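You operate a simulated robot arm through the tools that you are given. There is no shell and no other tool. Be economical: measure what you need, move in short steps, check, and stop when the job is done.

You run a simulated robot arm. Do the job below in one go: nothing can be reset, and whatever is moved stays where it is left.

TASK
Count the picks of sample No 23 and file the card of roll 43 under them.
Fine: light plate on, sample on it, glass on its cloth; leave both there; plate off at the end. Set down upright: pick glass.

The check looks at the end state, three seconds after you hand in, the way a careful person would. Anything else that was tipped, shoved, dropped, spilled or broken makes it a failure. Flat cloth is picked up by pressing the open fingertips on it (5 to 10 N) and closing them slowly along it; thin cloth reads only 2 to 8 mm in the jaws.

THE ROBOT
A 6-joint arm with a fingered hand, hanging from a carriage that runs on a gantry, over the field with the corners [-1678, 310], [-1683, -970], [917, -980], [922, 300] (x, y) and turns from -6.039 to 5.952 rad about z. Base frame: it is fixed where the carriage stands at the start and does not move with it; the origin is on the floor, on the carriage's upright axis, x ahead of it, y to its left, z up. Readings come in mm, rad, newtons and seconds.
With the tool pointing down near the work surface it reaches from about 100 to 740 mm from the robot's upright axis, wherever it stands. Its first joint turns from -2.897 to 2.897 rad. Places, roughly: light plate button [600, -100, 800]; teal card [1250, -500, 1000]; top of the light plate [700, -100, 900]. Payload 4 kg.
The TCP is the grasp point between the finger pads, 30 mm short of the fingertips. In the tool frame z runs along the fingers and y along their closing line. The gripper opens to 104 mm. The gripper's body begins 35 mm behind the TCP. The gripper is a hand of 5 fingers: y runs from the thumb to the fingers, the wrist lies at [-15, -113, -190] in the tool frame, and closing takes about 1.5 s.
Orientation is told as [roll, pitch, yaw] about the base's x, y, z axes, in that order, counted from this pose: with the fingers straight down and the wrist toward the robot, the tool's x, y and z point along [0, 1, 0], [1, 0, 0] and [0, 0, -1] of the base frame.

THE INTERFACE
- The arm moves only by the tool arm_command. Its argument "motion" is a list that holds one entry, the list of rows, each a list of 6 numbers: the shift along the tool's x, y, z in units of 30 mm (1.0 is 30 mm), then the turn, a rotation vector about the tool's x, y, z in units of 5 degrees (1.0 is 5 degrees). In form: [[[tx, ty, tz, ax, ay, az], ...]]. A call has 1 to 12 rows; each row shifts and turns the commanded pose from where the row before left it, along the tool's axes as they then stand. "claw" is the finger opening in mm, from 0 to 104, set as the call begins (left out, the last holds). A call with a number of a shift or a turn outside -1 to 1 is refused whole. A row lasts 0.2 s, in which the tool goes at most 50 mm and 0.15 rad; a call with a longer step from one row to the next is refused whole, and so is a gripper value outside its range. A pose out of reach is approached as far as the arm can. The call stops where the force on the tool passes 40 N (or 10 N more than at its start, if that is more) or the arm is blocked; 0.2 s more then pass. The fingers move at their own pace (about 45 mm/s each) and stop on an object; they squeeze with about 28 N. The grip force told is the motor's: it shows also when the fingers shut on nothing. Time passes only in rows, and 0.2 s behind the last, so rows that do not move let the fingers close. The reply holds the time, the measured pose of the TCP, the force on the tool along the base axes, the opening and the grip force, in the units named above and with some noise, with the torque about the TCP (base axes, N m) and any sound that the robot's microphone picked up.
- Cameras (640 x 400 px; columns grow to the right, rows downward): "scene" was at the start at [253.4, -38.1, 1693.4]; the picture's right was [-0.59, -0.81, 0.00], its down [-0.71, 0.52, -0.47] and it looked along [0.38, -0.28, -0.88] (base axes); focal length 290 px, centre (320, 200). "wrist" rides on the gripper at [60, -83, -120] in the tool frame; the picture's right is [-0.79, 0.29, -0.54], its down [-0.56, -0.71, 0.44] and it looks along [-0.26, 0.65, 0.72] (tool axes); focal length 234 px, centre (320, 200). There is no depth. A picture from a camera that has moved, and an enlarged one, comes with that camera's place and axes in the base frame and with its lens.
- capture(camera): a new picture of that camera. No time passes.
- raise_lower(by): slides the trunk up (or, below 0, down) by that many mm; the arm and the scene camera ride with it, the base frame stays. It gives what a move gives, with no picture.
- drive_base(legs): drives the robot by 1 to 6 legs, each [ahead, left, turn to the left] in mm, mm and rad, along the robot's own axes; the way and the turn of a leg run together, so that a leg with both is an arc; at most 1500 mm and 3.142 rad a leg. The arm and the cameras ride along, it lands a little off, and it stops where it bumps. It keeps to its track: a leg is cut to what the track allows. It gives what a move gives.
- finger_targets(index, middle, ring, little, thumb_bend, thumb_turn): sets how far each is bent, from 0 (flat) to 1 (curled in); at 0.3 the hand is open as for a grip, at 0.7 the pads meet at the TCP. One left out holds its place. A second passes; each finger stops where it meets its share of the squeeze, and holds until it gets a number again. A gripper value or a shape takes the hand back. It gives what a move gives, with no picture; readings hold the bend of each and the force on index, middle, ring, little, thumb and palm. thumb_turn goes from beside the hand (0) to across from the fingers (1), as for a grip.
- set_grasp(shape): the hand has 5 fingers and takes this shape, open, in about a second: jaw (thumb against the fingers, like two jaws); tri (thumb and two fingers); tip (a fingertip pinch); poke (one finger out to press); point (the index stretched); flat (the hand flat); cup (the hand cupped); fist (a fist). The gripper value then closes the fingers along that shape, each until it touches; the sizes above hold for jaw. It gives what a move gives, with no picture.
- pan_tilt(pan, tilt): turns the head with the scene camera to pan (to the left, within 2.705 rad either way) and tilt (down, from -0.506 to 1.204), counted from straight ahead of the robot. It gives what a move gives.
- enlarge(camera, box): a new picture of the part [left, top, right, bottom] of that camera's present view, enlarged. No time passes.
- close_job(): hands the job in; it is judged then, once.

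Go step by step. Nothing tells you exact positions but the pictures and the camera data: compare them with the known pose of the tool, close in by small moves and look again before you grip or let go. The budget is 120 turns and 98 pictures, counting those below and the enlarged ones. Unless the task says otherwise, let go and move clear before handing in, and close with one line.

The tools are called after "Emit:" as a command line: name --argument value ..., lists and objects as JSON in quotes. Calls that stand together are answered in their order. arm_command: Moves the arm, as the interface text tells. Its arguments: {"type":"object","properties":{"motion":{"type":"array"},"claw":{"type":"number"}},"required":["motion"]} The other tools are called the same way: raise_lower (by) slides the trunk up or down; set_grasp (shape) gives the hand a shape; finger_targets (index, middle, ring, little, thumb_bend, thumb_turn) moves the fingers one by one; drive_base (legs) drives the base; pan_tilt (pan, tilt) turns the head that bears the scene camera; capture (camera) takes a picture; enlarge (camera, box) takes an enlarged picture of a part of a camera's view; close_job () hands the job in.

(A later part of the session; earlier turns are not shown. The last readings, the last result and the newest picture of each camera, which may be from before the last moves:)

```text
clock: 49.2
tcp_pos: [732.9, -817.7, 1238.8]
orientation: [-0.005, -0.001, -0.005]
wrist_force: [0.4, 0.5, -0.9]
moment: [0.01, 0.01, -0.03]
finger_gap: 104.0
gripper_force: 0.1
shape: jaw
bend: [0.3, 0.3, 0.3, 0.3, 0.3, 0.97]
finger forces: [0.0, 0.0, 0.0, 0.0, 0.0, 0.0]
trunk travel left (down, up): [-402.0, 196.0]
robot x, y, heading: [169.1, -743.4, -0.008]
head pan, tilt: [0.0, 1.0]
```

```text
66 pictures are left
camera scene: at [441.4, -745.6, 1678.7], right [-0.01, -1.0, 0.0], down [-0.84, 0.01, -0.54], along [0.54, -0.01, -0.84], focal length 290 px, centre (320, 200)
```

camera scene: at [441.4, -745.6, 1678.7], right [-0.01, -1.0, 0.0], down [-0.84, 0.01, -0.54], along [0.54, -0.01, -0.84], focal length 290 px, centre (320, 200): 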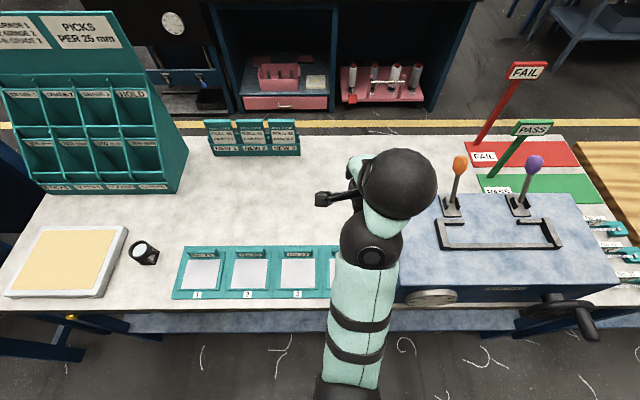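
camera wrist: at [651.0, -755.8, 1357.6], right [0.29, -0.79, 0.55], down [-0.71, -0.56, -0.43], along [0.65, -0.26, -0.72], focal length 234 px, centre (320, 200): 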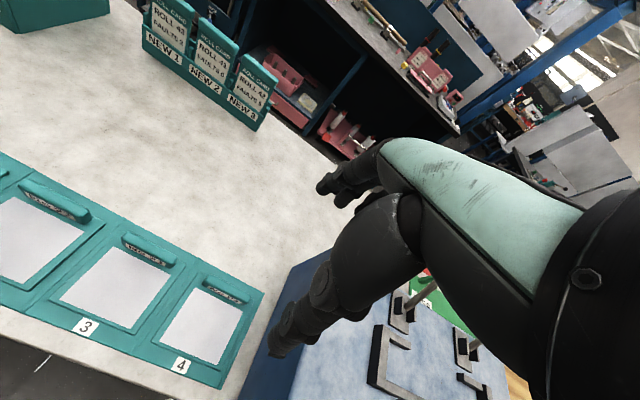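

The three views agree if the bench is near z 905, which puts cloth 3 at about (700,-690,912). I'll move above it and check.

Emit:
arm_command --motion '[[[1, -0.27, 0, 0, 0, 0], [1, -0.27, 0, 0, 0, 0], [1, -0.27, 0, 0, 0, 0], [1, -0.27, 0.5, 0, 0, 0], [0.27, 0, 0.9, 0, 0, 0], [0, 0, 1, 0, 0, 0], [0, 0, 1, 0, 0, 0], [0, 0, 1, 0, 0, 0], [0, 0, 1, 0, 0, 0], [0, 0, 0, 0, 0, 0]]]' --claw 70

Emit:
capture --camera "wrist"

Emit:
enlarge --camera "scene" --box '[160, 150, 420, 320]'

```text
clock: 51.4
tcp_pos: [702.1, -691.2, 1074.4]
orientation: [-0.004, 0.001, -0.004]
wrist_force: [0.6, -0.5, -1.4]
moment: [-0.01, -0.05, 0.05]
finger_gap: 70.5
gripper_force: 0.1
shape: jaw
bend: [0.27, 0.38, 0.35, 0.31, 0.6, 0.99]
finger forces: [0.0, 0.1, 0.0, 0.1, 0.1, 0.0]
trunk travel left (down, up): [-402.0, 196.0]
robot x, y, heading: [168.9, -739.7, -0.008]
head pan, tilt: [0.0, 1.0]
```

```text
65 pictures are left
camera wrist: at [618.5, -628.6, 1193.5], right [0.29, -0.79, 0.54], down [-0.71, -0.56, -0.43], along [0.65, -0.26, -0.72], focal length 234 px, centre (320, 200)
```

wrist: 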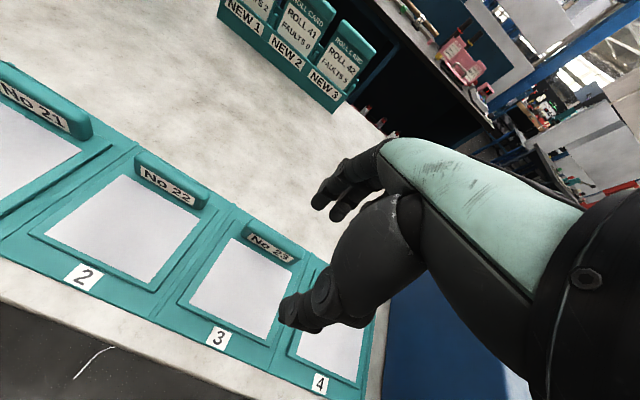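

```text
2.35 times, centred on (290, 235) of scene
camera zoom: at [441.3, -745.5, 1678.7], right [-0.01, -1.0, 0.0], down [-0.84, 0.01, -0.54], along [0.54, -0.01, -0.84], focal length 681 px, centre (391, 118)
```

zoom: 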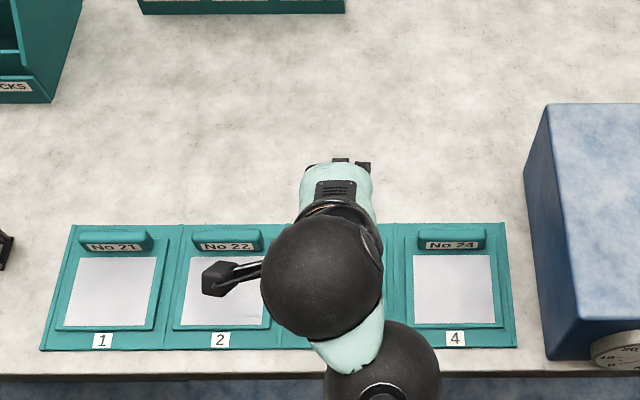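

Emit:
arm_command --motion '[[[0, -0.15, 1, 0, 0, 0], [0, 0, 1, 0, 0, 0], [0, 0, 1, 0, 0, 0], [0.05, 0, 0.6, 0, 0, 0], [0, 0, 0, 0, 0, 0]]]' --claw 55

Emit:
capture --camera "wrist"

```text
clock: 52.6
tcp_pos: [698.5, -689.8, 975.5]
orientation: [-0.004, -0.002, -0.003]
wrist_force: [0.0, -0.7, -0.6]
moment: [0.04, 0.0, 0.01]
finger_gap: 55.1
gripper_force: 0.1
shape: jaw
bend: [0.74, 0.43, 0.4, 0.61, 0.68, 0.99]
finger forces: [0.1, 0.0, 0.1, 0.0, 0.0, 0.0]
out of reach, approached as far as the arm can: row 1, 2
trunk travel left (down, up): [-402.0, 196.0]
robot x, y, heading: [169.9, -741.8, -0.012]
head pan, tilt: [0.0, 1.0]
```

```text
63 pictures are left
camera wrist: at [616.9, -627.8, 1093.4], right [0.29, -0.79, 0.55], down [-0.71, -0.56, -0.43], along [0.65, -0.26, -0.72], focal length 234 px, centre (320, 200)
```

wrist: 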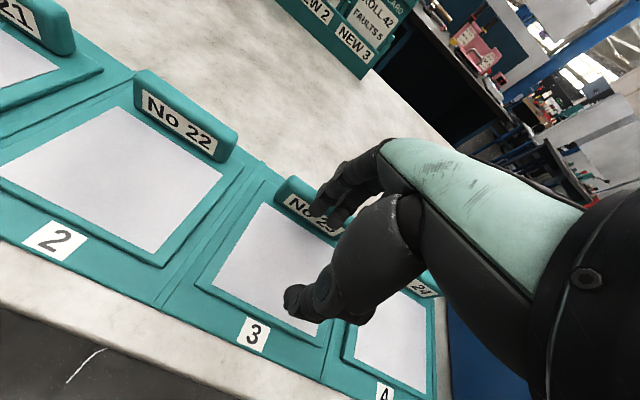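

Emit:
arm_command --motion '[[[0, 0, 0.5, 0, 0, 0], [0, 0, 0.4, 0, 0, 0], [0, 0, 0, 0, 0, 0]]]'

Emit:
enlarge --camera "wrist" --box '[200, 130, 440, 350]'

```text
clock: 53.2
tcp_pos: [705.4, -688.4, 962.1]
orientation: [-0.001, -0.028, -0.005]
wrist_force: [-3.2, -1.0, 12.0]
moment: [-0.17, -0.57, -0.04]
finger_gap: 54.5
gripper_force: 0.1
shape: jaw
bend: [0.74, 0.44, 0.4, 0.61, 0.68, 0.99]
finger forces: [0.0, 13.3, 0.0, 0.1, 0.0, 0.0]
trunk travel left (down, up): [-402.0, 196.0]
robot x, y, heading: [170.8, -744.5, -0.008]
head pan, tilt: [0.0, 1.0]
stopped in row 2: the force on the tool passed its limit at 51 N (the readings are from after the stop); the commanded pose is now the measured one
```

```text
1.82 times, centred on (320, 240) of wrist
camera zoom: at [619.4, -626.6, 1079.0], right [0.27, -0.79, 0.55], down [-0.7, -0.55, -0.46], along [0.67, -0.26, -0.7], focal length 426 px, centre (320, 127)
```

zoom: 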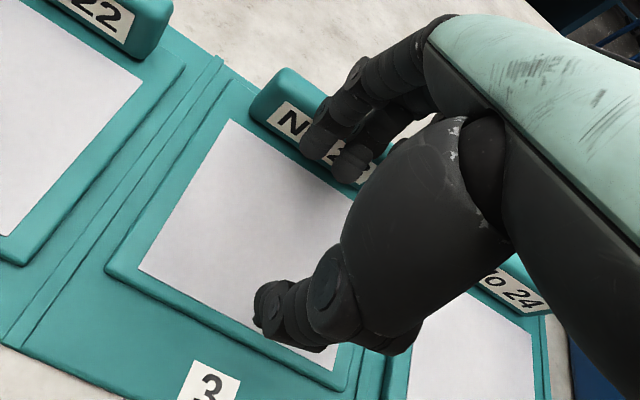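

The finger struck the tag block, so the hand is too wide there. I'll lift, narrow the grip and shift back toward the cloth's near part.

Emit:
arm_command --motion '[[[0, 0, -0.5, 0, 0, 0], [0, -0.5, -0.5, 0.32, 0, 0], [0, 0, 0, 0, 0, 0], [0, 0, 0, 0, 0, 0]]]' --claw 34

Emit:
enlarge --camera "wrist" --box '[200, 130, 440, 350]'

```text
clock: 54.2
tcp_pos: [687.5, -687.9, 989.9]
orientation: [-0.001, 0.005, -0.005]
wrist_force: [-0.1, -0.4, 0.1]
moment: [0.02, 0.02, 0.0]
finger_gap: 34.2
gripper_force: 0.1
shape: jaw
bend: [0.74, 0.52, 0.5, 0.71, 0.73, 1.0]
finger forces: [0.1, 0.0, 0.1, 0.1, 0.1, 0.0]
trunk travel left (down, up): [-402.0, 196.0]
robot x, y, heading: [170.3, -743.9, -0.016]
head pan, tilt: [0.0, 1.0]
```

```text
1.82 times, centred on (320, 240) of wrist
camera zoom: at [604.4, -625.8, 1109.0], right [0.29, -0.79, 0.54], down [-0.71, -0.56, -0.43], along [0.64, -0.26, -0.72], focal length 426 px, centre (320, 127)
```

zoom: 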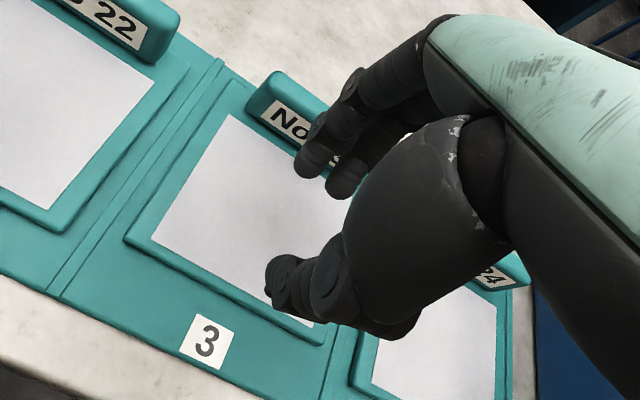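

Emit:
arm_command --motion '[[[0, -0.1, 0.5, 0, 0, 0], [0, 0, 0.5, 0, 0, 0], [0, 0, 0.3, 0, 0, 0], [0, 0, 0, 0, 0, 0]]]' --claw 20

Emit:
enlarge --camera "wrist" --box '[200, 130, 440, 350]'

```text
clock: 55.2
tcp_pos: [682.4, -687.0, 950.7]
orientation: [-0.002, 0.004, -0.004]
wrist_force: [-0.2, -0.1, -1.4]
moment: [0.0, 0.01, -0.01]
finger_gap: 20.4
gripper_force: 0.1
shape: jaw
bend: [0.73, 0.59, 0.57, 0.71, 0.74, 1.0]
finger forces: [0.1, 0.0, 0.1, 0.0, 0.1, 0.0]
trunk travel left (down, up): [-402.0, 196.0]
robot x, y, heading: [168.9, -743.6, -0.011]
head pan, tilt: [0.0, 1.0]
```

```text
1.82 times, centred on (320, 240) of wrist
camera zoom: at [600.8, -626.2, 1070.2], right [0.29, -0.79, 0.54], down [-0.71, -0.56, -0.43], along [0.64, -0.26, -0.72], focal length 426 px, centre (320, 127)
```

zoom: 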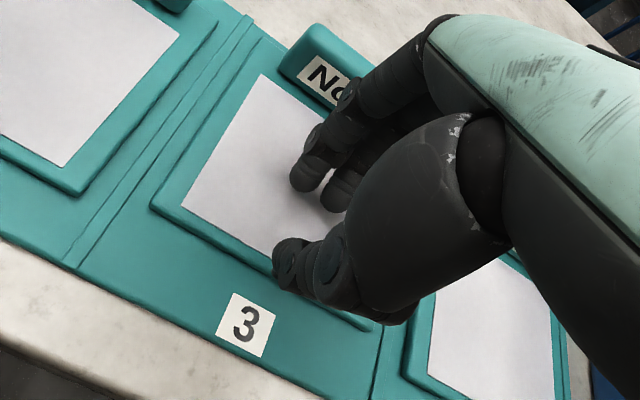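

Emit:
arm_command --motion '[[[0, 0.27, 0, 0, 0, 0], [0, 0, 0.15, 0, 0, 0], [0, 0, 0.1, 0, 0, 0], [0, 0, 0.1, 0, 0, 0]]]'

```text
clock: 56.2
tcp_pos: [694.9, -688.0, 942.4]
orientation: [0.0, 0.001, -0.006]
wrist_force: [-2.8, -0.3, 16.0]
moment: [0.05, 0.4, 0.02]
finger_gap: 21.0
gripper_force: 0.0
shape: jaw
bend: [0.73, 0.59, 0.57, 0.71, 0.74, 1.0]
finger forces: [0.4, 0.0, 0.0, 0.0, 15.2, 0.0]
trunk travel left (down, up): [-402.0, 196.0]
robot x, y, heading: [172.8, -741.3, -0.012]
head pan, tilt: [0.0, 1.0]
```

Emit:
arm_command --motion '[[[0, 0, -0.05, 0.5, 0, 0], [0, 0, 0, 0.5, 0, 0], [0, 0, 0, 0, 0, 0]]]'

Emit:
enlarge --camera "wrist" --box '[240, 150, 380, 290]'

```text
clock: 57.0
tcp_pos: [697.1, -687.9, 943.7]
orientation: [-0.003, 0.09, -0.006]
wrist_force: [4.3, 0.6, 14.7]
moment: [0.14, -0.38, -0.06]
finger_gap: 20.9
gripper_force: 0.0
shape: jaw
bend: [0.73, 0.59, 0.57, 0.71, 0.74, 1.0]
finger forces: [14.1, 0.0, 0.0, 0.0, 0.1, 0.1]
trunk travel left (down, up): [-402.0, 196.0]
robot x, y, heading: [168.5, -737.0, -0.01]
head pan, tilt: [0.0, 1.0]
```

```text
2.86 times, centred on (310, 220) of wrist
camera zoom: at [624.6, -626.2, 1069.8], right [0.33, -0.79, 0.52], down [-0.75, -0.55, -0.37], along [0.58, -0.26, -0.77], focal length 669 px, centre (349, 143)
```

zoom: 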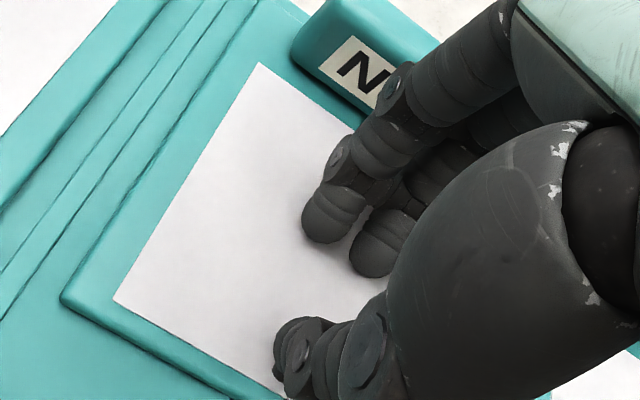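

Emit:
arm_command --motion '[[[0, 0, -0.03, -0.5, 0, 0], [0, 0, 0, 0, 0, 0]]]'

```text
clock: 57.6
tcp_pos: [696.0, -688.5, 943.4]
orientation: [-0.002, 0.049, -0.004]
wrist_force: [2.8, 0.0, 9.6]
moment: [0.11, -0.23, 0.0]
finger_gap: 20.6
gripper_force: 0.1
shape: jaw
bend: [0.73, 0.59, 0.57, 0.71, 0.74, 1.0]
finger forces: [9.4, 0.0, 0.0, 0.0, 0.0, 0.0]
trunk travel left (down, up): [-402.0, 196.0]
robot x, y, heading: [168.0, -742.2, -0.008]
head pan, tilt: [0.0, 1.0]
```

Emit:
arm_command --motion '[[[0, 0, 0, -0.3, 0, 0], [0, 0, 0, 0, 0, 0]]]'

```text
clock: 58.2
tcp_pos: [693.9, -688.1, 943.5]
orientation: [-0.001, 0.022, -0.004]
wrist_force: [2.5, 0.2, 3.8]
moment: [0.05, -0.11, -0.02]
finger_gap: 20.5
gripper_force: 0.0
shape: jaw
bend: [0.73, 0.59, 0.57, 0.71, 0.74, 1.0]
finger forces: [4.4, 0.0, 0.1, 0.0, 0.0, 0.1]
trunk travel left (down, up): [-402.0, 196.0]
robot x, y, heading: [167.4, -745.6, -0.01]
head pan, tilt: [0.0, 1.0]
```

Emit:
arm_command --motion '[[[0, 0, 0.03, -0.1, 0, 0], [0, 0, 0, 0, 0, 0]]]' --claw 16

Emit:
arm_command --motion '[[[0, 0, 0, 0, 0, 0]]]' --claw 12

Emit:
arm_command --motion '[[[0, 0, 0, 0, 0, 0]]]' --claw 8

Emit:
enlarge --camera "wrist" --box '[240, 150, 380, 290]'

```text
clock: 58.8
tcp_pos: [693.1, -689.0, 942.3]
orientation: [-0.002, 0.014, -0.006]
wrist_force: [2.2, 0.5, 7.4]
moment: [0.16, -0.17, 0.02]
finger_gap: 16.4
gripper_force: 0.1
shape: jaw
bend: [0.73, 0.61, 0.6, 0.71, 0.74, 1.0]
finger forces: [7.5, 0.1, 0.0, 0.0, 0.0, 0.0]
trunk travel left (down, up): [-402.0, 196.0]
robot x, y, heading: [171.9, -740.5, -0.016]
head pan, tilt: [0.0, 1.0]
```

```text
clock: 59.2
tcp_pos: [693.4, -687.6, 942.9]
orientation: [-0.002, 0.013, -0.004]
wrist_force: [1.9, 1.3, 6.5]
moment: [0.08, -0.17, -0.04]
finger_gap: 8.1
gripper_force: 2.5
shape: jaw
bend: [0.73, 0.7, 0.7, 0.59, 0.74, 1.0]
finger forces: [6.5, 0.1, 0.0, 0.0, 0.0, 0.0]
trunk travel left (down, up): [-402.0, 196.0]
robot x, y, heading: [166.4, -744.3, -0.008]
head pan, tilt: [0.0, 1.0]
```

```text
clock: 59.6
tcp_pos: [693.6, -688.5, 943.6]
orientation: [-0.001, 0.012, -0.005]
wrist_force: [1.9, 0.1, 7.8]
moment: [0.1, -0.21, -0.03]
finger_gap: 8.8
gripper_force: 0.1
shape: jaw
bend: [0.72, 0.66, 0.65, 0.71, 0.73, 1.0]
finger forces: [7.9, 0.0, 0.1, 0.0, 0.0, 0.1]
trunk travel left (down, up): [-402.0, 196.0]
robot x, y, heading: [168.5, -744.7, -0.014]
head pan, tilt: [0.0, 1.0]
```

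```text
2.86 times, centred on (310, 220) of wrist
camera zoom: at [613.2, -627.0, 1063.0], right [0.29, -0.79, 0.54], down [-0.71, -0.55, -0.43], along [0.64, -0.26, -0.73], focal length 669 px, centre (349, 143)
```

zoom: 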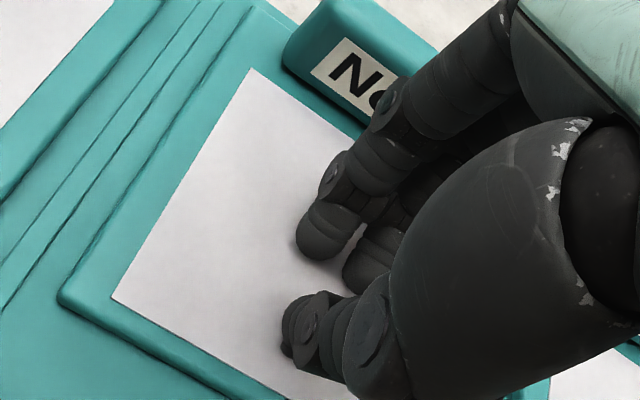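

Emit:
arm_command --motion '[[[0, 0, 0, 0, 0, 0], [0, 0, 0, 0, 0, 0], [0, 0, 0, 0, 0, 0], [0, 0, 0, 0, 0, 0]]]' --claw 0

Emit:
enlarge --camera "wrist" --box '[240, 150, 380, 290]'

```text
clock: 60.6
tcp_pos: [692.4, -688.2, 942.7]
orientation: [-0.003, 0.017, -0.006]
wrist_force: [-0.5, -0.3, 3.0]
moment: [0.02, -0.04, -0.03]
finger_gap: 0.1
gripper_force: 27.9
shape: jaw
bend: [0.73, 0.7, 0.7, 0.61, 0.7, 1.0]
finger forces: [0.1, 0.1, 0.1, 0.1, 0.0, 0.0]
trunk travel left (down, up): [-402.0, 196.0]
robot x, y, heading: [168.1, -745.2, -0.008]
head pan, tilt: [0.0, 1.0]
```

```text
2.86 times, centred on (310, 220) of wrist
camera zoom: at [611.9, -627.0, 1062.0], right [0.29, -0.79, 0.54], down [-0.72, -0.56, -0.42], along [0.63, -0.26, -0.73], focal length 669 px, centre (349, 143)
```

zoom: 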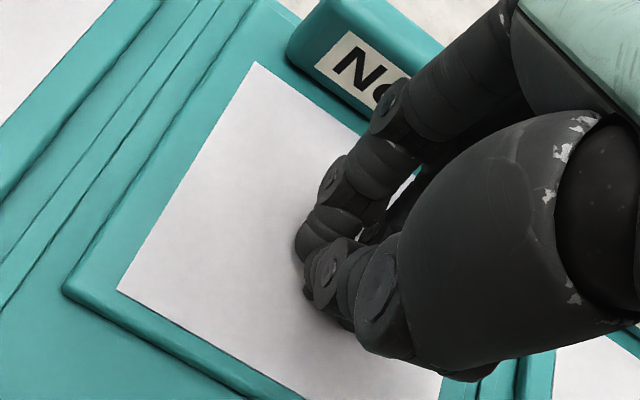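

The fingers closed on nothing. I'll reopen slightly, press harder and close in small steps while watching the force.

Emit:
arm_command --motion '[[[0, 0, -0.1, 0, 0, 0], [0, 0, 0, 0, 0, 0], [0, 0, 0, -0.25, 0, 0], [0, 0, 0.1, 0, 0, 0], [0, 0, 0, 0, 0, 0]]]' --claw 18

Emit:
arm_command --motion '[[[0, 0, 0.02, 0, 0, 0]]]' --claw 15

```text
clock: 61.8
tcp_pos: [694.0, -688.3, 943.6]
orientation: [0.0, -0.01, -0.006]
wrist_force: [-1.5, 0.0, 8.5]
moment: [0.0, 0.23, -0.01]
finger_gap: 18.3
gripper_force: 0.0
shape: jaw
bend: [0.73, 0.6, 0.59, 0.71, 0.74, 1.0]
finger forces: [0.0, 0.0, 0.0, 0.0, 9.1, 0.1]
trunk travel left (down, up): [-402.0, 196.0]
robot x, y, heading: [167.0, -742.8, -0.011]
head pan, tilt: [0.0, 1.0]
```

```text
clock: 62.2
tcp_pos: [694.5, -686.6, 942.8]
orientation: [-0.001, -0.012, -0.006]
wrist_force: [-3.0, 0.0, 13.8]
moment: [0.06, 0.34, 0.02]
finger_gap: 16.1
gripper_force: 0.1
shape: jaw
bend: [0.73, 0.62, 0.6, 0.71, 0.74, 1.0]
finger forces: [0.1, 0.0, 0.0, 0.0, 13.9, 0.1]
trunk travel left (down, up): [-402.0, 196.0]
robot x, y, heading: [167.3, -745.3, -0.014]
head pan, tilt: [0.0, 1.0]
```

Emit:
arm_command --motion '[[[0, 0, -0.01, 0.16, 0, 0]]]' --claw 12

Emit:
arm_command --motion '[[[0, 0, 0, 0, 0, 0]]]' --claw 9

```text
clock: 62.6
tcp_pos: [693.9, -687.2, 942.6]
orientation: [-0.003, 0.004, -0.004]
wrist_force: [-2.8, -0.4, 14.3]
moment: [0.05, 0.28, 0.04]
finger_gap: 12.9
gripper_force: 0.1
shape: jaw
bend: [0.72, 0.63, 0.62, 0.71, 0.74, 1.0]
finger forces: [1.5, 0.0, 0.0, 0.0, 13.0, 0.0]
trunk travel left (down, up): [-402.0, 196.0]
robot x, y, heading: [167.1, -743.8, -0.018]
head pan, tilt: [0.0, 1.0]
```

```text
clock: 63.0
tcp_pos: [692.5, -686.4, 942.3]
orientation: [-0.003, 0.007, -0.006]
wrist_force: [-0.9, -0.2, 3.4]
moment: [0.0, 0.09, 0.04]
finger_gap: 7.3
gripper_force: 6.6
shape: jaw
bend: [0.73, 0.7, 0.7, 0.59, 0.76, 1.0]
finger forces: [0.0, 0.1, 0.0, 0.0, 2.0, 0.0]
trunk travel left (down, up): [-402.0, 196.0]
robot x, y, heading: [174.4, -741.7, -0.006]
head pan, tilt: [0.0, 1.0]
```

Emit:
arm_command --motion '[[[0, 0, 0, 0, 0, 0], [0, 0, 0, 0, 0, 0]]]' --claw 5

Emit:
enlarge --camera "wrist" --box '[240, 150, 380, 290]'

```text
clock: 63.6
tcp_pos: [691.6, -686.9, 941.2]
orientation: [-0.002, 0.009, -0.005]
wrist_force: [-0.3, -0.7, 2.4]
moment: [0.03, -0.01, -0.01]
finger_gap: 3.5
gripper_force: 27.8
shape: jaw
bend: [0.72, 0.7, 0.7, 0.55, 0.79, 1.0]
finger forces: [0.0, 0.0, 0.1, 0.1, 0.1, 0.0]
trunk travel left (down, up): [-402.0, 196.0]
robot x, y, heading: [174.0, -742.1, -0.013]
head pan, tilt: [0.0, 1.0]
```

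```text
2.86 times, centred on (310, 220) of wrist
camera zoom: at [610.2, -626.1, 1060.8], right [0.29, -0.79, 0.54], down [-0.71, -0.56, -0.43], along [0.64, -0.26, -0.72], focal length 669 px, centre (349, 143)
```

zoom: 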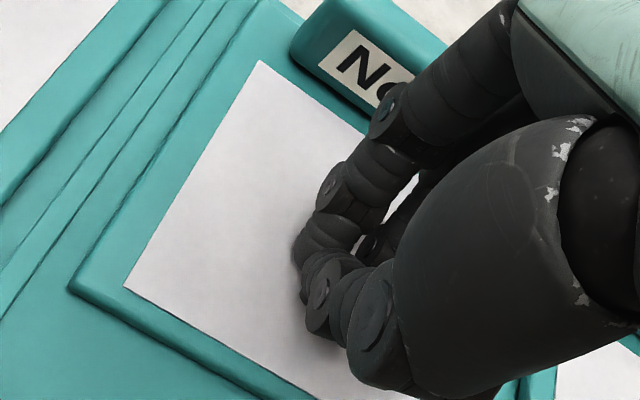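

The gap reads 3.5 mm at 28 N, so the cloth is possibly caught. I'll lift slightly and look.

Emit:
arm_command --motion '[[[0, 0, 0, 0, 0, 0], [0, 0, -0.3, 0, 0, 0], [0, 0, -0.6, 0, 0, 0], [0, 0, -0.6, 0, 0, 0], [0, 0, -0.6, 0, 0, 0], [0, 0, 0, 0, 0, 0]]]' --claw 0

Emit:
capture --camera "wrist"

```text
clock: 65.0
tcp_pos: [692.5, -686.3, 1005.4]
orientation: [-0.001, 0.007, -0.005]
wrist_force: [-0.2, -0.1, -0.6]
moment: [0.01, 0.01, -0.01]
finger_gap: 3.4
gripper_force: 27.9
shape: jaw
bend: [0.72, 0.7, 0.7, 0.55, 0.79, 1.0]
finger forces: [0.0, 0.0, 0.0, 0.0, 0.1, 0.0]
trunk travel left (down, up): [-402.0, 196.0]
robot x, y, heading: [173.3, -743.2, -0.013]
head pan, tilt: [0.0, 1.0]
```

```text
55 pictures are left
camera wrist: at [610.3, -625.3, 1125.6], right [0.29, -0.79, 0.54], down [-0.71, -0.56, -0.43], along [0.64, -0.26, -0.72], focal length 234 px, centre (320, 200)
```

wrist: 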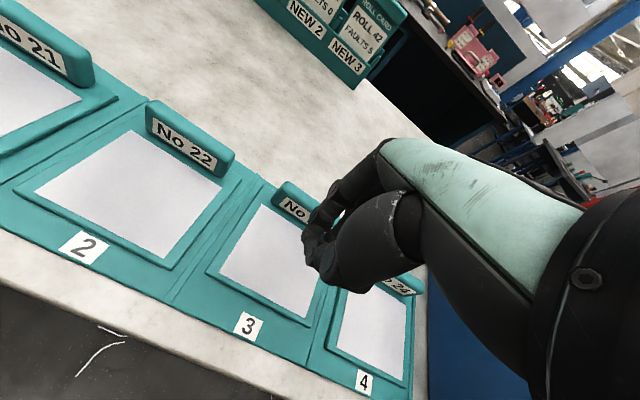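

Not caught. I'll try the fingertip-pinch shape.

Emit:
set_grasp --shape "tip"

Emit:
arm_command --motion '[[[0, 0, 0, 0, 0, 0], [0, 0, 0, 0, 0, 0], [0, 0, 0, 0, 0, 0]]]' --claw 40

Emit:
enlarge --camera "wrist" --box '[200, 130, 440, 350]'

```text
clock: 65.9
tcp_pos: [692.5, -687.8, 1006.4]
orientation: [-0.001, 0.005, -0.005]
wrist_force: [-0.5, 0.6, 0.2]
moment: [-0.02, 0.03, -0.04]
finger_gap: 103.8
gripper_force: 0.0
shape: tip
bend: [0.31, 0.98, 0.99, 0.99, 0.3, 0.97]
finger forces: [0.0, 0.0, 0.0, 0.0, 0.1, 0.0]
trunk travel left (down, up): [-402.0, 196.0]
robot x, y, heading: [170.2, -744.8, -0.012]
head pan, tilt: [0.0, 1.0]
```

```text
clock: 66.7
tcp_pos: [691.8, -687.5, 1004.7]
orientation: [-0.002, 0.006, -0.005]
wrist_force: [0.4, 0.9, 0.3]
moment: [-0.02, -0.01, 0.02]
finger_gap: 40.7
gripper_force: 0.1
shape: tip
bend: [0.74, 0.98, 0.99, 0.99, 0.73, 1.0]
finger forces: [0.1, 0.0, 0.1, 0.0, 0.0, 0.0]
trunk travel left (down, up): [-402.0, 196.0]
robot x, y, heading: [172.4, -744.8, -0.011]
head pan, tilt: [0.0, 1.0]
```

```text
1.82 times, centred on (320, 240) of wrist
camera zoom: at [610.2, -625.5, 1125.3], right [0.29, -0.79, 0.54], down [-0.71, -0.56, -0.43], along [0.64, -0.26, -0.72], focal length 426 px, centre (320, 127)
```

zoom: 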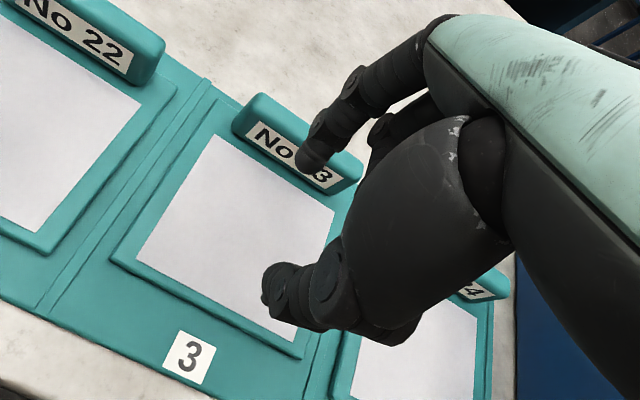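

Emit:
arm_command --motion '[[[0, 0, 0.5, 0, 0, 0], [0, -0.05, 0.6, 0, 0, 0], [0, 0, 0.6, 0, 0, 0], [0, 0, 0.15, 0, 0, 0], [0, 0, 0, 0, 0, 0]]]' --claw 30

Emit:
arm_command --motion '[[[0, 0, 0.1, 0, 0, 0], [0, 0, 0, 0, 0, 0]]]'

```text
clock: 67.9
tcp_pos: [689.9, -688.2, 948.4]
orientation: [-0.002, 0.007, -0.006]
wrist_force: [-0.2, -0.1, -0.1]
moment: [0.0, 0.0, -0.01]
finger_gap: 30.3
gripper_force: 0.1
shape: tip
bend: [0.73, 0.98, 0.99, 0.99, 0.74, 1.0]
finger forces: [0.0, 0.0, 0.0, 0.1, 0.1, 0.1]
trunk travel left (down, up): [-402.0, 196.0]
robot x, y, heading: [171.3, -743.4, -0.011]
head pan, tilt: [0.0, 1.0]
```

```text
clock: 68.5
tcp_pos: [690.6, -687.5, 944.1]
orientation: [-0.001, 0.007, -0.005]
wrist_force: [0.2, -0.7, -0.1]
moment: [0.0, 0.0, 0.03]
finger_gap: 30.3
gripper_force: 0.2
shape: tip
bend: [0.73, 0.98, 0.99, 0.99, 0.74, 1.0]
finger forces: [0.0, 0.0, 0.1, 0.0, 0.0, 0.0]
trunk travel left (down, up): [-402.0, 196.0]
robot x, y, heading: [168.6, -740.2, -0.009]
head pan, tilt: [0.0, 1.0]
```

Emit:
arm_command --motion '[[[0, 0, 0.05, 0, 0, 0], [0, 0, 0, 0, 0, 0]]]'

Emit:
arm_command --motion '[[[0, 0, 0.025, 0, 0, 0], [0, 0, 0, 0, 0, 0]]]'

```text
clock: 69.1
tcp_pos: [692.9, -688.1, 944.1]
orientation: [-0.001, 0.006, -0.004]
wrist_force: [-0.7, 0.4, 0.5]
moment: [-0.01, -0.01, -0.01]
finger_gap: 30.3
gripper_force: 0.1
shape: tip
bend: [0.73, 0.98, 0.99, 0.99, 0.74, 1.0]
finger forces: [0.5, 0.1, 0.0, 0.0, 0.1, 0.0]
trunk travel left (down, up): [-402.0, 196.0]
robot x, y, heading: [171.6, -742.1, -0.012]
head pan, tilt: [0.0, 1.0]
```

```text
clock: 69.7
tcp_pos: [692.5, -687.1, 943.9]
orientation: [-0.001, 0.004, -0.006]
wrist_force: [0.2, 1.1, 1.5]
moment: [0.03, -0.02, 0.02]
finger_gap: 30.3
gripper_force: 0.0
shape: tip
bend: [0.73, 0.98, 0.99, 0.99, 0.74, 1.0]
finger forces: [1.5, 0.1, 0.1, 0.0, 0.1, 0.0]
trunk travel left (down, up): [-402.0, 196.0]
robot x, y, heading: [173.0, -742.1, -0.009]
head pan, tilt: [0.0, 1.0]
```

Emit:
arm_command --motion '[[[0, 0, 0.05, -0.05, 0, 0], [0, 0, 0, 0, 0, 0]]]'

Emit:
arm_command --motion '[[[0, 0, 0.02, -0.03, 0, 0], [0, 0, 0, 0, 0, 0]]]' --claw 27

```text
clock: 70.3
tcp_pos: [693.0, -687.2, 942.9]
orientation: [-0.003, -0.001, -0.004]
wrist_force: [-2.0, 0.9, 12.7]
moment: [0.06, 0.31, 0.01]
finger_gap: 30.9
gripper_force: 0.1
shape: tip
bend: [0.74, 0.98, 0.99, 0.99, 0.74, 1.0]
finger forces: [2.1, 0.1, 0.0, 0.0, 10.3, 0.1]
trunk travel left (down, up): [-402.0, 196.0]
robot x, y, heading: [174.5, -743.2, -0.01]
head pan, tilt: [0.0, 1.0]
```

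```text
clock: 70.9
tcp_pos: [690.5, -688.0, 939.9]
orientation: [-0.002, 0.002, -0.006]
wrist_force: [1.2, -0.3, -0.3]
moment: [0.02, 0.0, -0.02]
finger_gap: 11.9
gripper_force: 28.6
shape: tip
bend: [0.73, 1.0, 1.0, 1.0, 0.79, 1.0]
finger forces: [0.0, 0.0, 0.1, 0.1, 0.1, 0.1]
trunk travel left (down, up): [-402.0, 196.0]
robot x, y, heading: [168.3, -743.2, -0.01]
head pan, tilt: [0.0, 1.0]
```

Emit:
enlarge --camera "wrist" --box '[240, 150, 380, 290]'

```text
2.86 times, centred on (310, 220) of wrist
camera zoom: at [608.1, -627.0, 1059.0], right [0.28, -0.79, 0.54], down [-0.71, -0.56, -0.43], along [0.64, -0.26, -0.72], focal length 669 px, centre (349, 143)
```

zoom: 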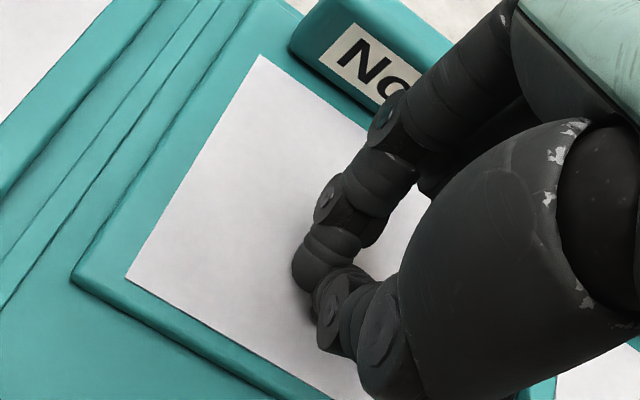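

Emit:
arm_command --motion '[[[0, 0, 0, 0, 0, 0], [0, 0, 0, 0, 0, 0], [0, 0, -0.5, 0, 0, 0], [0, 0, -0.5, 0, 0, 0], [0, 0, 0, 0, 0, 0]]]' --claw 0

Emit:
enlarge --camera "wrist" --box '[200, 130, 440, 350]'

```text
clock: 72.1
tcp_pos: [691.4, -687.9, 970.6]
orientation: [-0.002, 0.0, -0.007]
wrist_force: [-0.5, 0.0, 0.2]
moment: [0.0, 0.0, -0.03]
finger_gap: 12.0
gripper_force: 28.4
shape: tip
bend: [0.73, 1.0, 1.0, 1.0, 0.79, 1.0]
finger forces: [0.0, 0.1, 0.1, 0.0, 0.0, 0.1]
trunk travel left (down, up): [-402.0, 196.0]
robot x, y, heading: [168.4, -743.6, -0.009]
head pan, tilt: [0.0, 1.0]
```

```text
1.82 times, centred on (320, 240) of wrist
camera zoom: at [609.4, -626.9, 1089.5], right [0.28, -0.79, 0.54], down [-0.71, -0.56, -0.44], along [0.65, -0.26, -0.72], focal length 426 px, centre (320, 127)
```

zoom: 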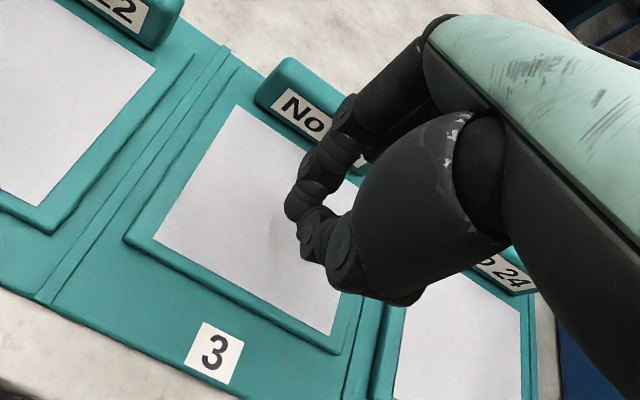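

Still not caught: the gap control overshoots under load. I'll use direct finger targets, which close slowly and evenly.

Emit:
finger_targets --index 0.5 --middle 0.5 --ring 0.5 --little 0.5 --thumb_bend 0.5 --thumb_turn 1.0

Emit:
enlarge --camera "wrist" --box '[200, 130, 440, 350]'

```text
clock: 73.1
tcp_pos: [691.6, -688.4, 971.1]
orientation: [-0.002, 0.001, -0.005]
wrist_force: [0.0, 0.1, -0.1]
moment: [0.01, 0.0, 0.0]
finger_gap: 51.9
gripper_force: 0.1
shape: fingers
bend: [0.5, 0.5, 0.5, 0.5, 0.5, 1.0]
finger forces: [0.1, 0.0, 0.0, 0.1, 0.0, 0.1]
trunk travel left (down, up): [-402.0, 196.0]
robot x, y, heading: [170.0, -745.2, -0.009]
head pan, tilt: [0.0, 1.0]
```

```text
1.82 times, centred on (320, 240) of wrist
camera zoom: at [609.3, -627.0, 1089.2], right [0.28, -0.79, 0.54], down [-0.71, -0.56, -0.44], along [0.65, -0.26, -0.72], focal length 426 px, centre (320, 127)
```

zoom: 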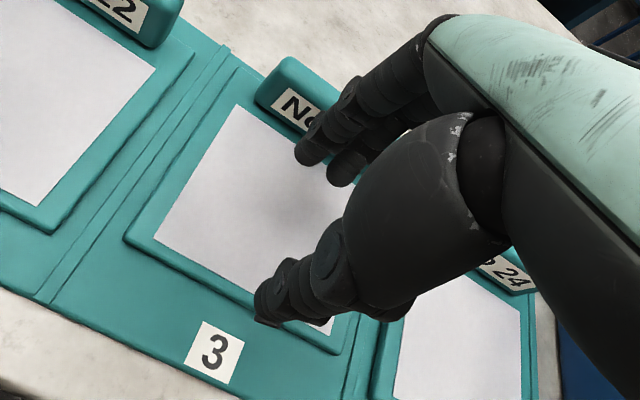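

Emit:
finger_targets --index 0.57 --middle 0.57 --ring 0.57 --little 0.57 --thumb_bend 0.6

Emit:
arm_command --motion '[[[0, 0.2, 0.4, 0, 0, 0], [0, 0, 0.3, 0, 0, 0], [0, 0, 0.15, 0, 0, 0], [0, 0, 0, 0, 0, 0]]]'

Emit:
enlarge --camera "wrist" --box '[240, 150, 380, 290]'

```text
clock: 74.1
tcp_pos: [692.7, -689.1, 969.2]
orientation: [0.0, -0.002, -0.006]
wrist_force: [0.4, -0.5, -0.1]
moment: [0.02, -0.01, 0.0]
finger_gap: 32.0
gripper_force: 0.1
shape: fingers
bend: [0.56, 0.56, 0.56, 0.56, 0.6, 1.0]
finger forces: [0.0, 0.0, 0.0, 0.0, 0.0, 0.0]
trunk travel left (down, up): [-402.0, 196.0]
robot x, y, heading: [174.9, -742.5, -0.012]
head pan, tilt: [0.0, 1.0]
```

```text
clock: 75.1
tcp_pos: [697.9, -688.3, 946.9]
orientation: [-0.002, -0.001, -0.006]
wrist_force: [0.3, -0.3, 1.2]
moment: [-0.01, -0.05, -0.01]
finger_gap: 31.9
gripper_force: 0.9
shape: fingers
bend: [0.56, 0.56, 0.56, 0.56, 0.6, 1.0]
finger forces: [0.0, 1.8, 0.0, 0.0, 0.1, 0.0]
trunk travel left (down, up): [-402.0, 196.0]
robot x, y, heading: [172.5, -745.7, -0.011]
head pan, tilt: [0.0, 1.0]
```

```text
2.86 times, centred on (310, 220) of wrist
camera zoom: at [615.2, -626.5, 1065.1], right [0.28, -0.79, 0.54], down [-0.71, -0.56, -0.44], along [0.65, -0.26, -0.72], focal length 669 px, centre (349, 143)
```

zoom: 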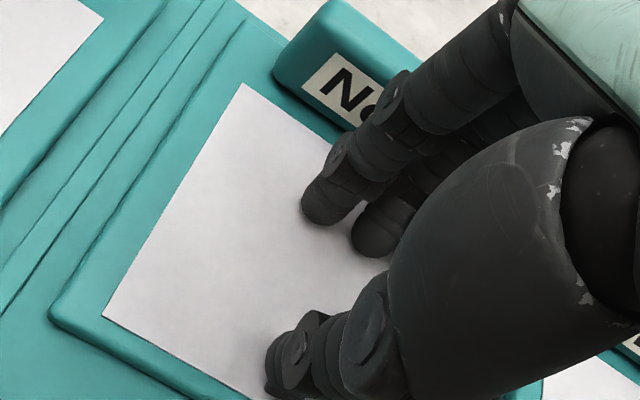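

Emit:
arm_command --motion '[[[0, 0, 0.04, -0.1, 0, 0], [0, 0, 0, 0, 0, 0]]]'

Emit:
arm_command --motion '[[[0, 0, 0.03, -0.1, 0, 0], [0, 0, 0, 0, 0, 0]]]'

```text
clock: 75.7
tcp_pos: [700.1, -688.9, 945.4]
orientation: [-0.001, -0.01, -0.004]
wrist_force: [0.2, -1.7, 5.3]
moment: [-0.07, -0.15, 0.0]
finger_gap: 31.9
gripper_force: 2.3
shape: fingers
bend: [0.56, 0.56, 0.56, 0.56, 0.6, 1.0]
finger forces: [0.0, 5.5, 0.0, 0.0, 0.0, 0.0]
trunk travel left (down, up): [-402.0, 196.0]
robot x, y, heading: [165.7, -743.3, -0.012]
head pan, tilt: [0.0, 1.0]
```

```text
clock: 76.3
tcp_pos: [699.5, -687.7, 945.3]
orientation: [-0.002, -0.022, -0.006]
wrist_force: [-0.8, -0.3, 15.8]
moment: [0.01, 0.23, 0.02]
finger_gap: 32.2
gripper_force: 7.4
shape: fingers
bend: [0.56, 0.56, 0.56, 0.56, 0.6, 1.0]
finger forces: [0.1, 3.8, 0.0, 0.1, 11.2, 0.0]
trunk travel left (down, up): [-402.0, 196.0]
robot x, y, heading: [171.8, -743.2, -0.009]
head pan, tilt: [0.0, 1.0]
```

Emit:
arm_command --motion '[[[0, 0, -0.025, 0.03, 0, 0], [0, 0, 0, 0, 0, 0]]]'

Emit:
finger_targets --index 0.6 --middle 0.6 --ring 0.6 --little 0.6 --thumb_bend 0.625

```text
clock: 76.9
tcp_pos: [699.0, -688.8, 945.3]
orientation: [-0.002, -0.017, -0.005]
wrist_force: [1.3, -1.1, 12.2]
moment: [-0.1, -0.15, 0.01]
finger_gap: 31.7
gripper_force: 5.9
shape: fingers
bend: [0.56, 0.56, 0.56, 0.56, 0.6, 1.0]
finger forces: [0.4, 7.8, 0.0, 0.0, 3.9, 0.1]
trunk travel left (down, up): [-402.0, 196.0]
robot x, y, heading: [171.1, -739.7, -0.011]
head pan, tilt: [0.0, 1.0]
```

```text
clock: 77.9
tcp_pos: [700.0, -687.8, 944.4]
orientation: [-0.002, -0.015, -0.005]
wrist_force: [1.4, -0.5, 10.9]
moment: [-0.09, -0.07, 0.0]
finger_gap: 24.2
gripper_force: 5.2
shape: fingers
bend: [0.6, 0.59, 0.6, 0.6, 0.62, 1.0]
finger forces: [0.2, 5.9, 0.0, 0.1, 4.2, 0.0]
trunk travel left (down, up): [-402.0, 196.0]
robot x, y, heading: [167.8, -740.8, -0.01]
head pan, tilt: [0.0, 1.0]
```

Both sides now press, at 5.9 N and 4.2 N. I'll keep closing slowly.

Emit:
finger_targets --index 0.63 --middle 0.63 --ring 0.63 --little 0.63 --thumb_bend 0.65

Emit:
finger_targets --index 0.66 --middle 0.66 --ring 0.66 --little 0.66 --thumb_bend 0.67

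```text
clock: 78.9
tcp_pos: [697.2, -688.0, 944.5]
orientation: [-0.001, -0.017, -0.007]
wrist_force: [0.9, -0.1, 6.6]
moment: [-0.01, -0.07, 0.01]
finger_gap: 17.8
gripper_force: 3.2
shape: fingers
bend: [0.63, 0.62, 0.63, 0.63, 0.64, 1.0]
finger forces: [1.7, 3.0, 0.0, 0.0, 1.9, 0.0]
trunk travel left (down, up): [-402.0, 196.0]
robot x, y, heading: [172.5, -744.1, -0.014]
head pan, tilt: [0.0, 1.0]
```

```text
clock: 79.9
tcp_pos: [695.8, -687.1, 944.5]
orientation: [-0.003, -0.013, -0.006]
wrist_force: [-0.9, 0.2, 1.6]
moment: [0.04, 0.09, 0.01]
finger_gap: 10.4
gripper_force: 0.8
shape: fingers
bend: [0.66, 0.66, 0.66, 0.66, 0.67, 1.0]
finger forces: [0.0, 0.0, 0.0, 0.0, 2.1, 0.0]
trunk travel left (down, up): [-402.0, 196.0]
robot x, y, heading: [172.9, -741.9, -0.01]
head pan, tilt: [0.0, 1.0]
```

Emit:
arm_command --motion '[[[0, 0, 0.045, 0.1, 0, 0], [0, 0, 0, 0, 0, 0]]]'

```text
clock: 80.5
tcp_pos: [697.8, -689.2, 944.2]
orientation: [-0.002, -0.008, -0.005]
wrist_force: [-0.1, -0.1, 4.8]
moment: [0.0, 0.08, -0.02]
finger_gap: 10.2
gripper_force: 2.7
shape: fingers
bend: [0.66, 0.66, 0.66, 0.66, 0.67, 1.0]
finger forces: [1.0, 0.7, 0.0, 0.0, 2.9, 0.0]
trunk travel left (down, up): [-402.0, 196.0]
robot x, y, heading: [168.0, -743.3, -0.008]
head pan, tilt: [0.0, 1.0]
```

Emit:
arm_command --motion '[[[0, 0, 0.04, 0.02, 0, 0], [0, 0, 0, 0, 0, 0]]]'

Emit:
finger_targets --index 0.68 --middle 0.68 --ring 0.68 --little 0.68 --thumb_bend 0.69

Emit:
arm_command --motion '[[[0, 0, 0.02, 0, 0, 0], [0, 0, 0, 0, 0, 0]]]'

```text
clock: 81.1
tcp_pos: [699.0, -687.4, 944.3]
orientation: [-0.002, -0.006, -0.006]
wrist_force: [-2.7, 0.3, 13.4]
moment: [0.02, 0.23, -0.03]
finger_gap: 10.4
gripper_force: 6.0
shape: fingers
bend: [0.67, 0.66, 0.66, 0.66, 0.67, 1.0]
finger forces: [1.3, 0.6, 0.1, 0.0, 10.9, 0.0]
trunk travel left (down, up): [-402.0, 196.0]
robot x, y, heading: [171.7, -739.4, -0.016]
head pan, tilt: [0.0, 1.0]
```

```text
clock: 82.1
tcp_pos: [699.2, -687.9, 944.0]
orientation: [-0.002, -0.007, -0.006]
wrist_force: [-4.6, 0.3, 20.4]
moment: [0.05, 0.45, -0.01]
finger_gap: 8.4
gripper_force: 10.8
shape: fingers
bend: [0.68, 0.68, 0.68, 0.68, 0.68, 1.0]
finger forces: [0.1, 0.0, 0.0, 0.0, 20.0, 0.0]
trunk travel left (down, up): [-402.0, 196.0]
robot x, y, heading: [172.3, -744.1, -0.01]
head pan, tilt: [0.0, 1.0]
```

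```text
clock: 82.7
tcp_pos: [699.3, -686.9, 944.4]
orientation: [0.0, -0.01, -0.005]
wrist_force: [-6.6, -0.4, 32.7]
moment: [0.14, 0.76, -0.01]
finger_gap: 9.3
gripper_force: 16.3
shape: fingers
bend: [0.68, 0.68, 0.68, 0.68, 0.69, 1.0]
finger forces: [0.0, 0.0, 0.0, 0.1, 32.6, 0.0]
trunk travel left (down, up): [-402.0, 196.0]
robot x, y, heading: [171.0, -744.9, -0.009]
head pan, tilt: [0.0, 1.0]
```

Emit:
arm_command --motion '[[[0, 0, -0.06, 0.1, 0, 0], [0, 0, 0, 0, 0, 0]]]'

```text
clock: 83.3
tcp_pos: [698.6, -687.8, 943.8]
orientation: [-0.003, 0.003, -0.006]
wrist_force: [-0.5, 2.3, 14.0]
moment: [0.11, 0.04, 0.01]
finger_gap: 8.1
gripper_force: 7.4
shape: fingers
bend: [0.68, 0.68, 0.68, 0.68, 0.68, 1.0]
finger forces: [7.2, 0.1, 0.0, 0.1, 7.9, 0.0]
trunk travel left (down, up): [-402.0, 196.0]
robot x, y, heading: [174.0, -741.6, -0.008]
head pan, tilt: [0.0, 1.0]
```

Index and thumb each press at about 7.5 N, so I'll close now.

Emit:
finger_targets --index 0.72 --middle 0.72 --ring 0.72 --little 0.72 --thumb_bend 0.72

Emit:
enlarge --camera "wrist" --box '[240, 150, 380, 290]'

```text
clock: 84.3
tcp_pos: [696.3, -689.4, 942.9]
orientation: [-0.001, 0.005, -0.006]
wrist_force: [0.0, -0.1, 0.2]
moment: [0.0, 0.02, 0.01]
finger_gap: 0.0
gripper_force: 0.0
shape: fingers
bend: [0.72, 0.72, 0.72, 0.72, 0.71, 1.0]
finger forces: [0.0, 0.1, 0.0, 0.0, 0.0, 0.0]
trunk travel left (down, up): [-402.0, 196.0]
robot x, y, heading: [172.9, -744.4, -0.014]
head pan, tilt: [0.0, 1.0]
```

```text
2.86 times, centred on (310, 220) of wrist
camera zoom: at [615.1, -626.8, 1062.0], right [0.29, -0.79, 0.54], down [-0.71, -0.56, -0.43], along [0.64, -0.26, -0.72], focal length 669 px, centre (349, 143)
```

zoom: 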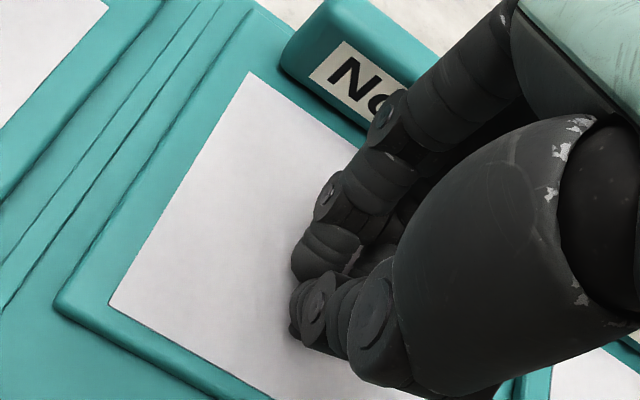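

Missed again. I'll go back to claw control, which keeps the tips level, and balance index and thumb at 5–8 N before closing in tiny steps.

Emit:
arm_command --motion '[[[0, 0, -0.2, 0, 0, 0], [0, 0, 0, 0, 0, 0], [0, 0, 0, 0, 0, 0], [0, 0, 0.1, -0.02, 0, 0], [0, 0, 0, 0, 0, 0]]]' --claw 30

Emit:
arm_command --motion '[[[0, 0, 0.09, 0, 0, 0], [0, 0, 0, 0, 0, 0]]]'

```text
clock: 85.5
tcp_pos: [696.0, -688.3, 946.1]
orientation: [-0.001, 0.001, -0.006]
wrist_force: [0.1, 0.4, -0.4]
moment: [0.04, -0.02, -0.02]
finger_gap: 29.5
gripper_force: 0.0
shape: tip
bend: [0.73, 0.98, 0.99, 0.99, 0.74, 1.0]
finger forces: [0.0, 0.0, 0.1, 0.1, 0.0, 0.0]
trunk travel left (down, up): [-402.0, 196.0]
robot x, y, heading: [168.5, -743.0, -0.01]
head pan, tilt: [0.0, 1.0]
```

```text
clock: 86.1
tcp_pos: [696.6, -688.6, 944.4]
orientation: [-0.002, 0.001, -0.006]
wrist_force: [-0.1, 0.3, 0.4]
moment: [0.0, -0.01, -0.03]
finger_gap: 29.4
gripper_force: 0.1
shape: tip
bend: [0.73, 0.98, 0.99, 0.99, 0.74, 1.0]
finger forces: [0.0, 0.0, 0.1, 0.1, 0.1, 0.1]
trunk travel left (down, up): [-402.0, 196.0]
robot x, y, heading: [166.6, -745.3, -0.01]
head pan, tilt: [0.0, 1.0]
```

Emit:
arm_command --motion '[[[0, 0, 0.05, 0, 0, 0], [0, 0, 0, 0, 0, 0]]]'

Emit:
arm_command --motion '[[[0, 0, 0.03, 0, 0, 0], [0, 0, 0, 0, 0, 0]]]'

```text
clock: 86.7
tcp_pos: [698.3, -688.7, 943.6]
orientation: [-0.002, 0.001, -0.004]
wrist_force: [-0.5, 0.6, 2.3]
moment: [0.02, 0.0, 0.04]
finger_gap: 29.8
gripper_force: 0.1
shape: tip
bend: [0.73, 0.98, 0.99, 0.99, 0.74, 1.0]
finger forces: [1.0, 0.0, 0.0, 0.0, 0.2, 0.1]
trunk travel left (down, up): [-402.0, 196.0]
robot x, y, heading: [170.9, -743.2, -0.012]
head pan, tilt: [0.0, 1.0]
```

```text
clock: 87.3
tcp_pos: [697.5, -687.2, 941.8]
orientation: [-0.002, 0.001, -0.005]
wrist_force: [-1.9, 0.6, 8.3]
moment: [0.1, 0.16, 0.02]
finger_gap: 30.3
gripper_force: 0.1
shape: tip
bend: [0.74, 0.98, 0.99, 0.99, 0.74, 1.0]
finger forces: [2.0, 0.0, 0.0, 0.1, 6.2, 0.0]
trunk travel left (down, up): [-402.0, 196.0]
robot x, y, heading: [169.8, -741.8, -0.013]
head pan, tilt: [0.0, 1.0]
```

Emit:
arm_command --motion '[[[0, 0, 0, 0.05, 0, 0]]]' --claw 29

Emit:
arm_command --motion '[[[0, 0, 0, 0, 0, 0]]]' --claw 28

```text
clock: 87.7
tcp_pos: [699.0, -687.7, 942.9]
orientation: [0.0, 0.006, -0.005]
wrist_force: [-1.7, -0.7, 12.7]
moment: [0.09, 0.15, -0.05]
finger_gap: 30.2
gripper_force: 0.0
shape: tip
bend: [0.74, 0.98, 0.99, 0.99, 0.74, 1.0]
finger forces: [4.5, 0.0, 0.0, 0.0, 7.8, 0.0]
trunk travel left (down, up): [-402.0, 196.0]
robot x, y, heading: [166.8, -741.9, -0.013]
head pan, tilt: [0.0, 1.0]
```

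```text
clock: 88.1
tcp_pos: [697.5, -688.2, 940.0]
orientation: [-0.001, 0.009, -0.005]
wrist_force: [-0.1, -0.1, -0.1]
moment: [0.0, -0.02, 0.03]
finger_gap: 11.9
gripper_force: 28.2
shape: tip
bend: [0.73, 1.0, 1.0, 1.0, 0.79, 1.0]
finger forces: [0.0, 0.1, 0.0, 0.1, 0.0, 0.1]
trunk travel left (down, up): [-402.0, 196.0]
robot x, y, heading: [169.7, -745.1, -0.011]
head pan, tilt: [0.0, 1.0]
```

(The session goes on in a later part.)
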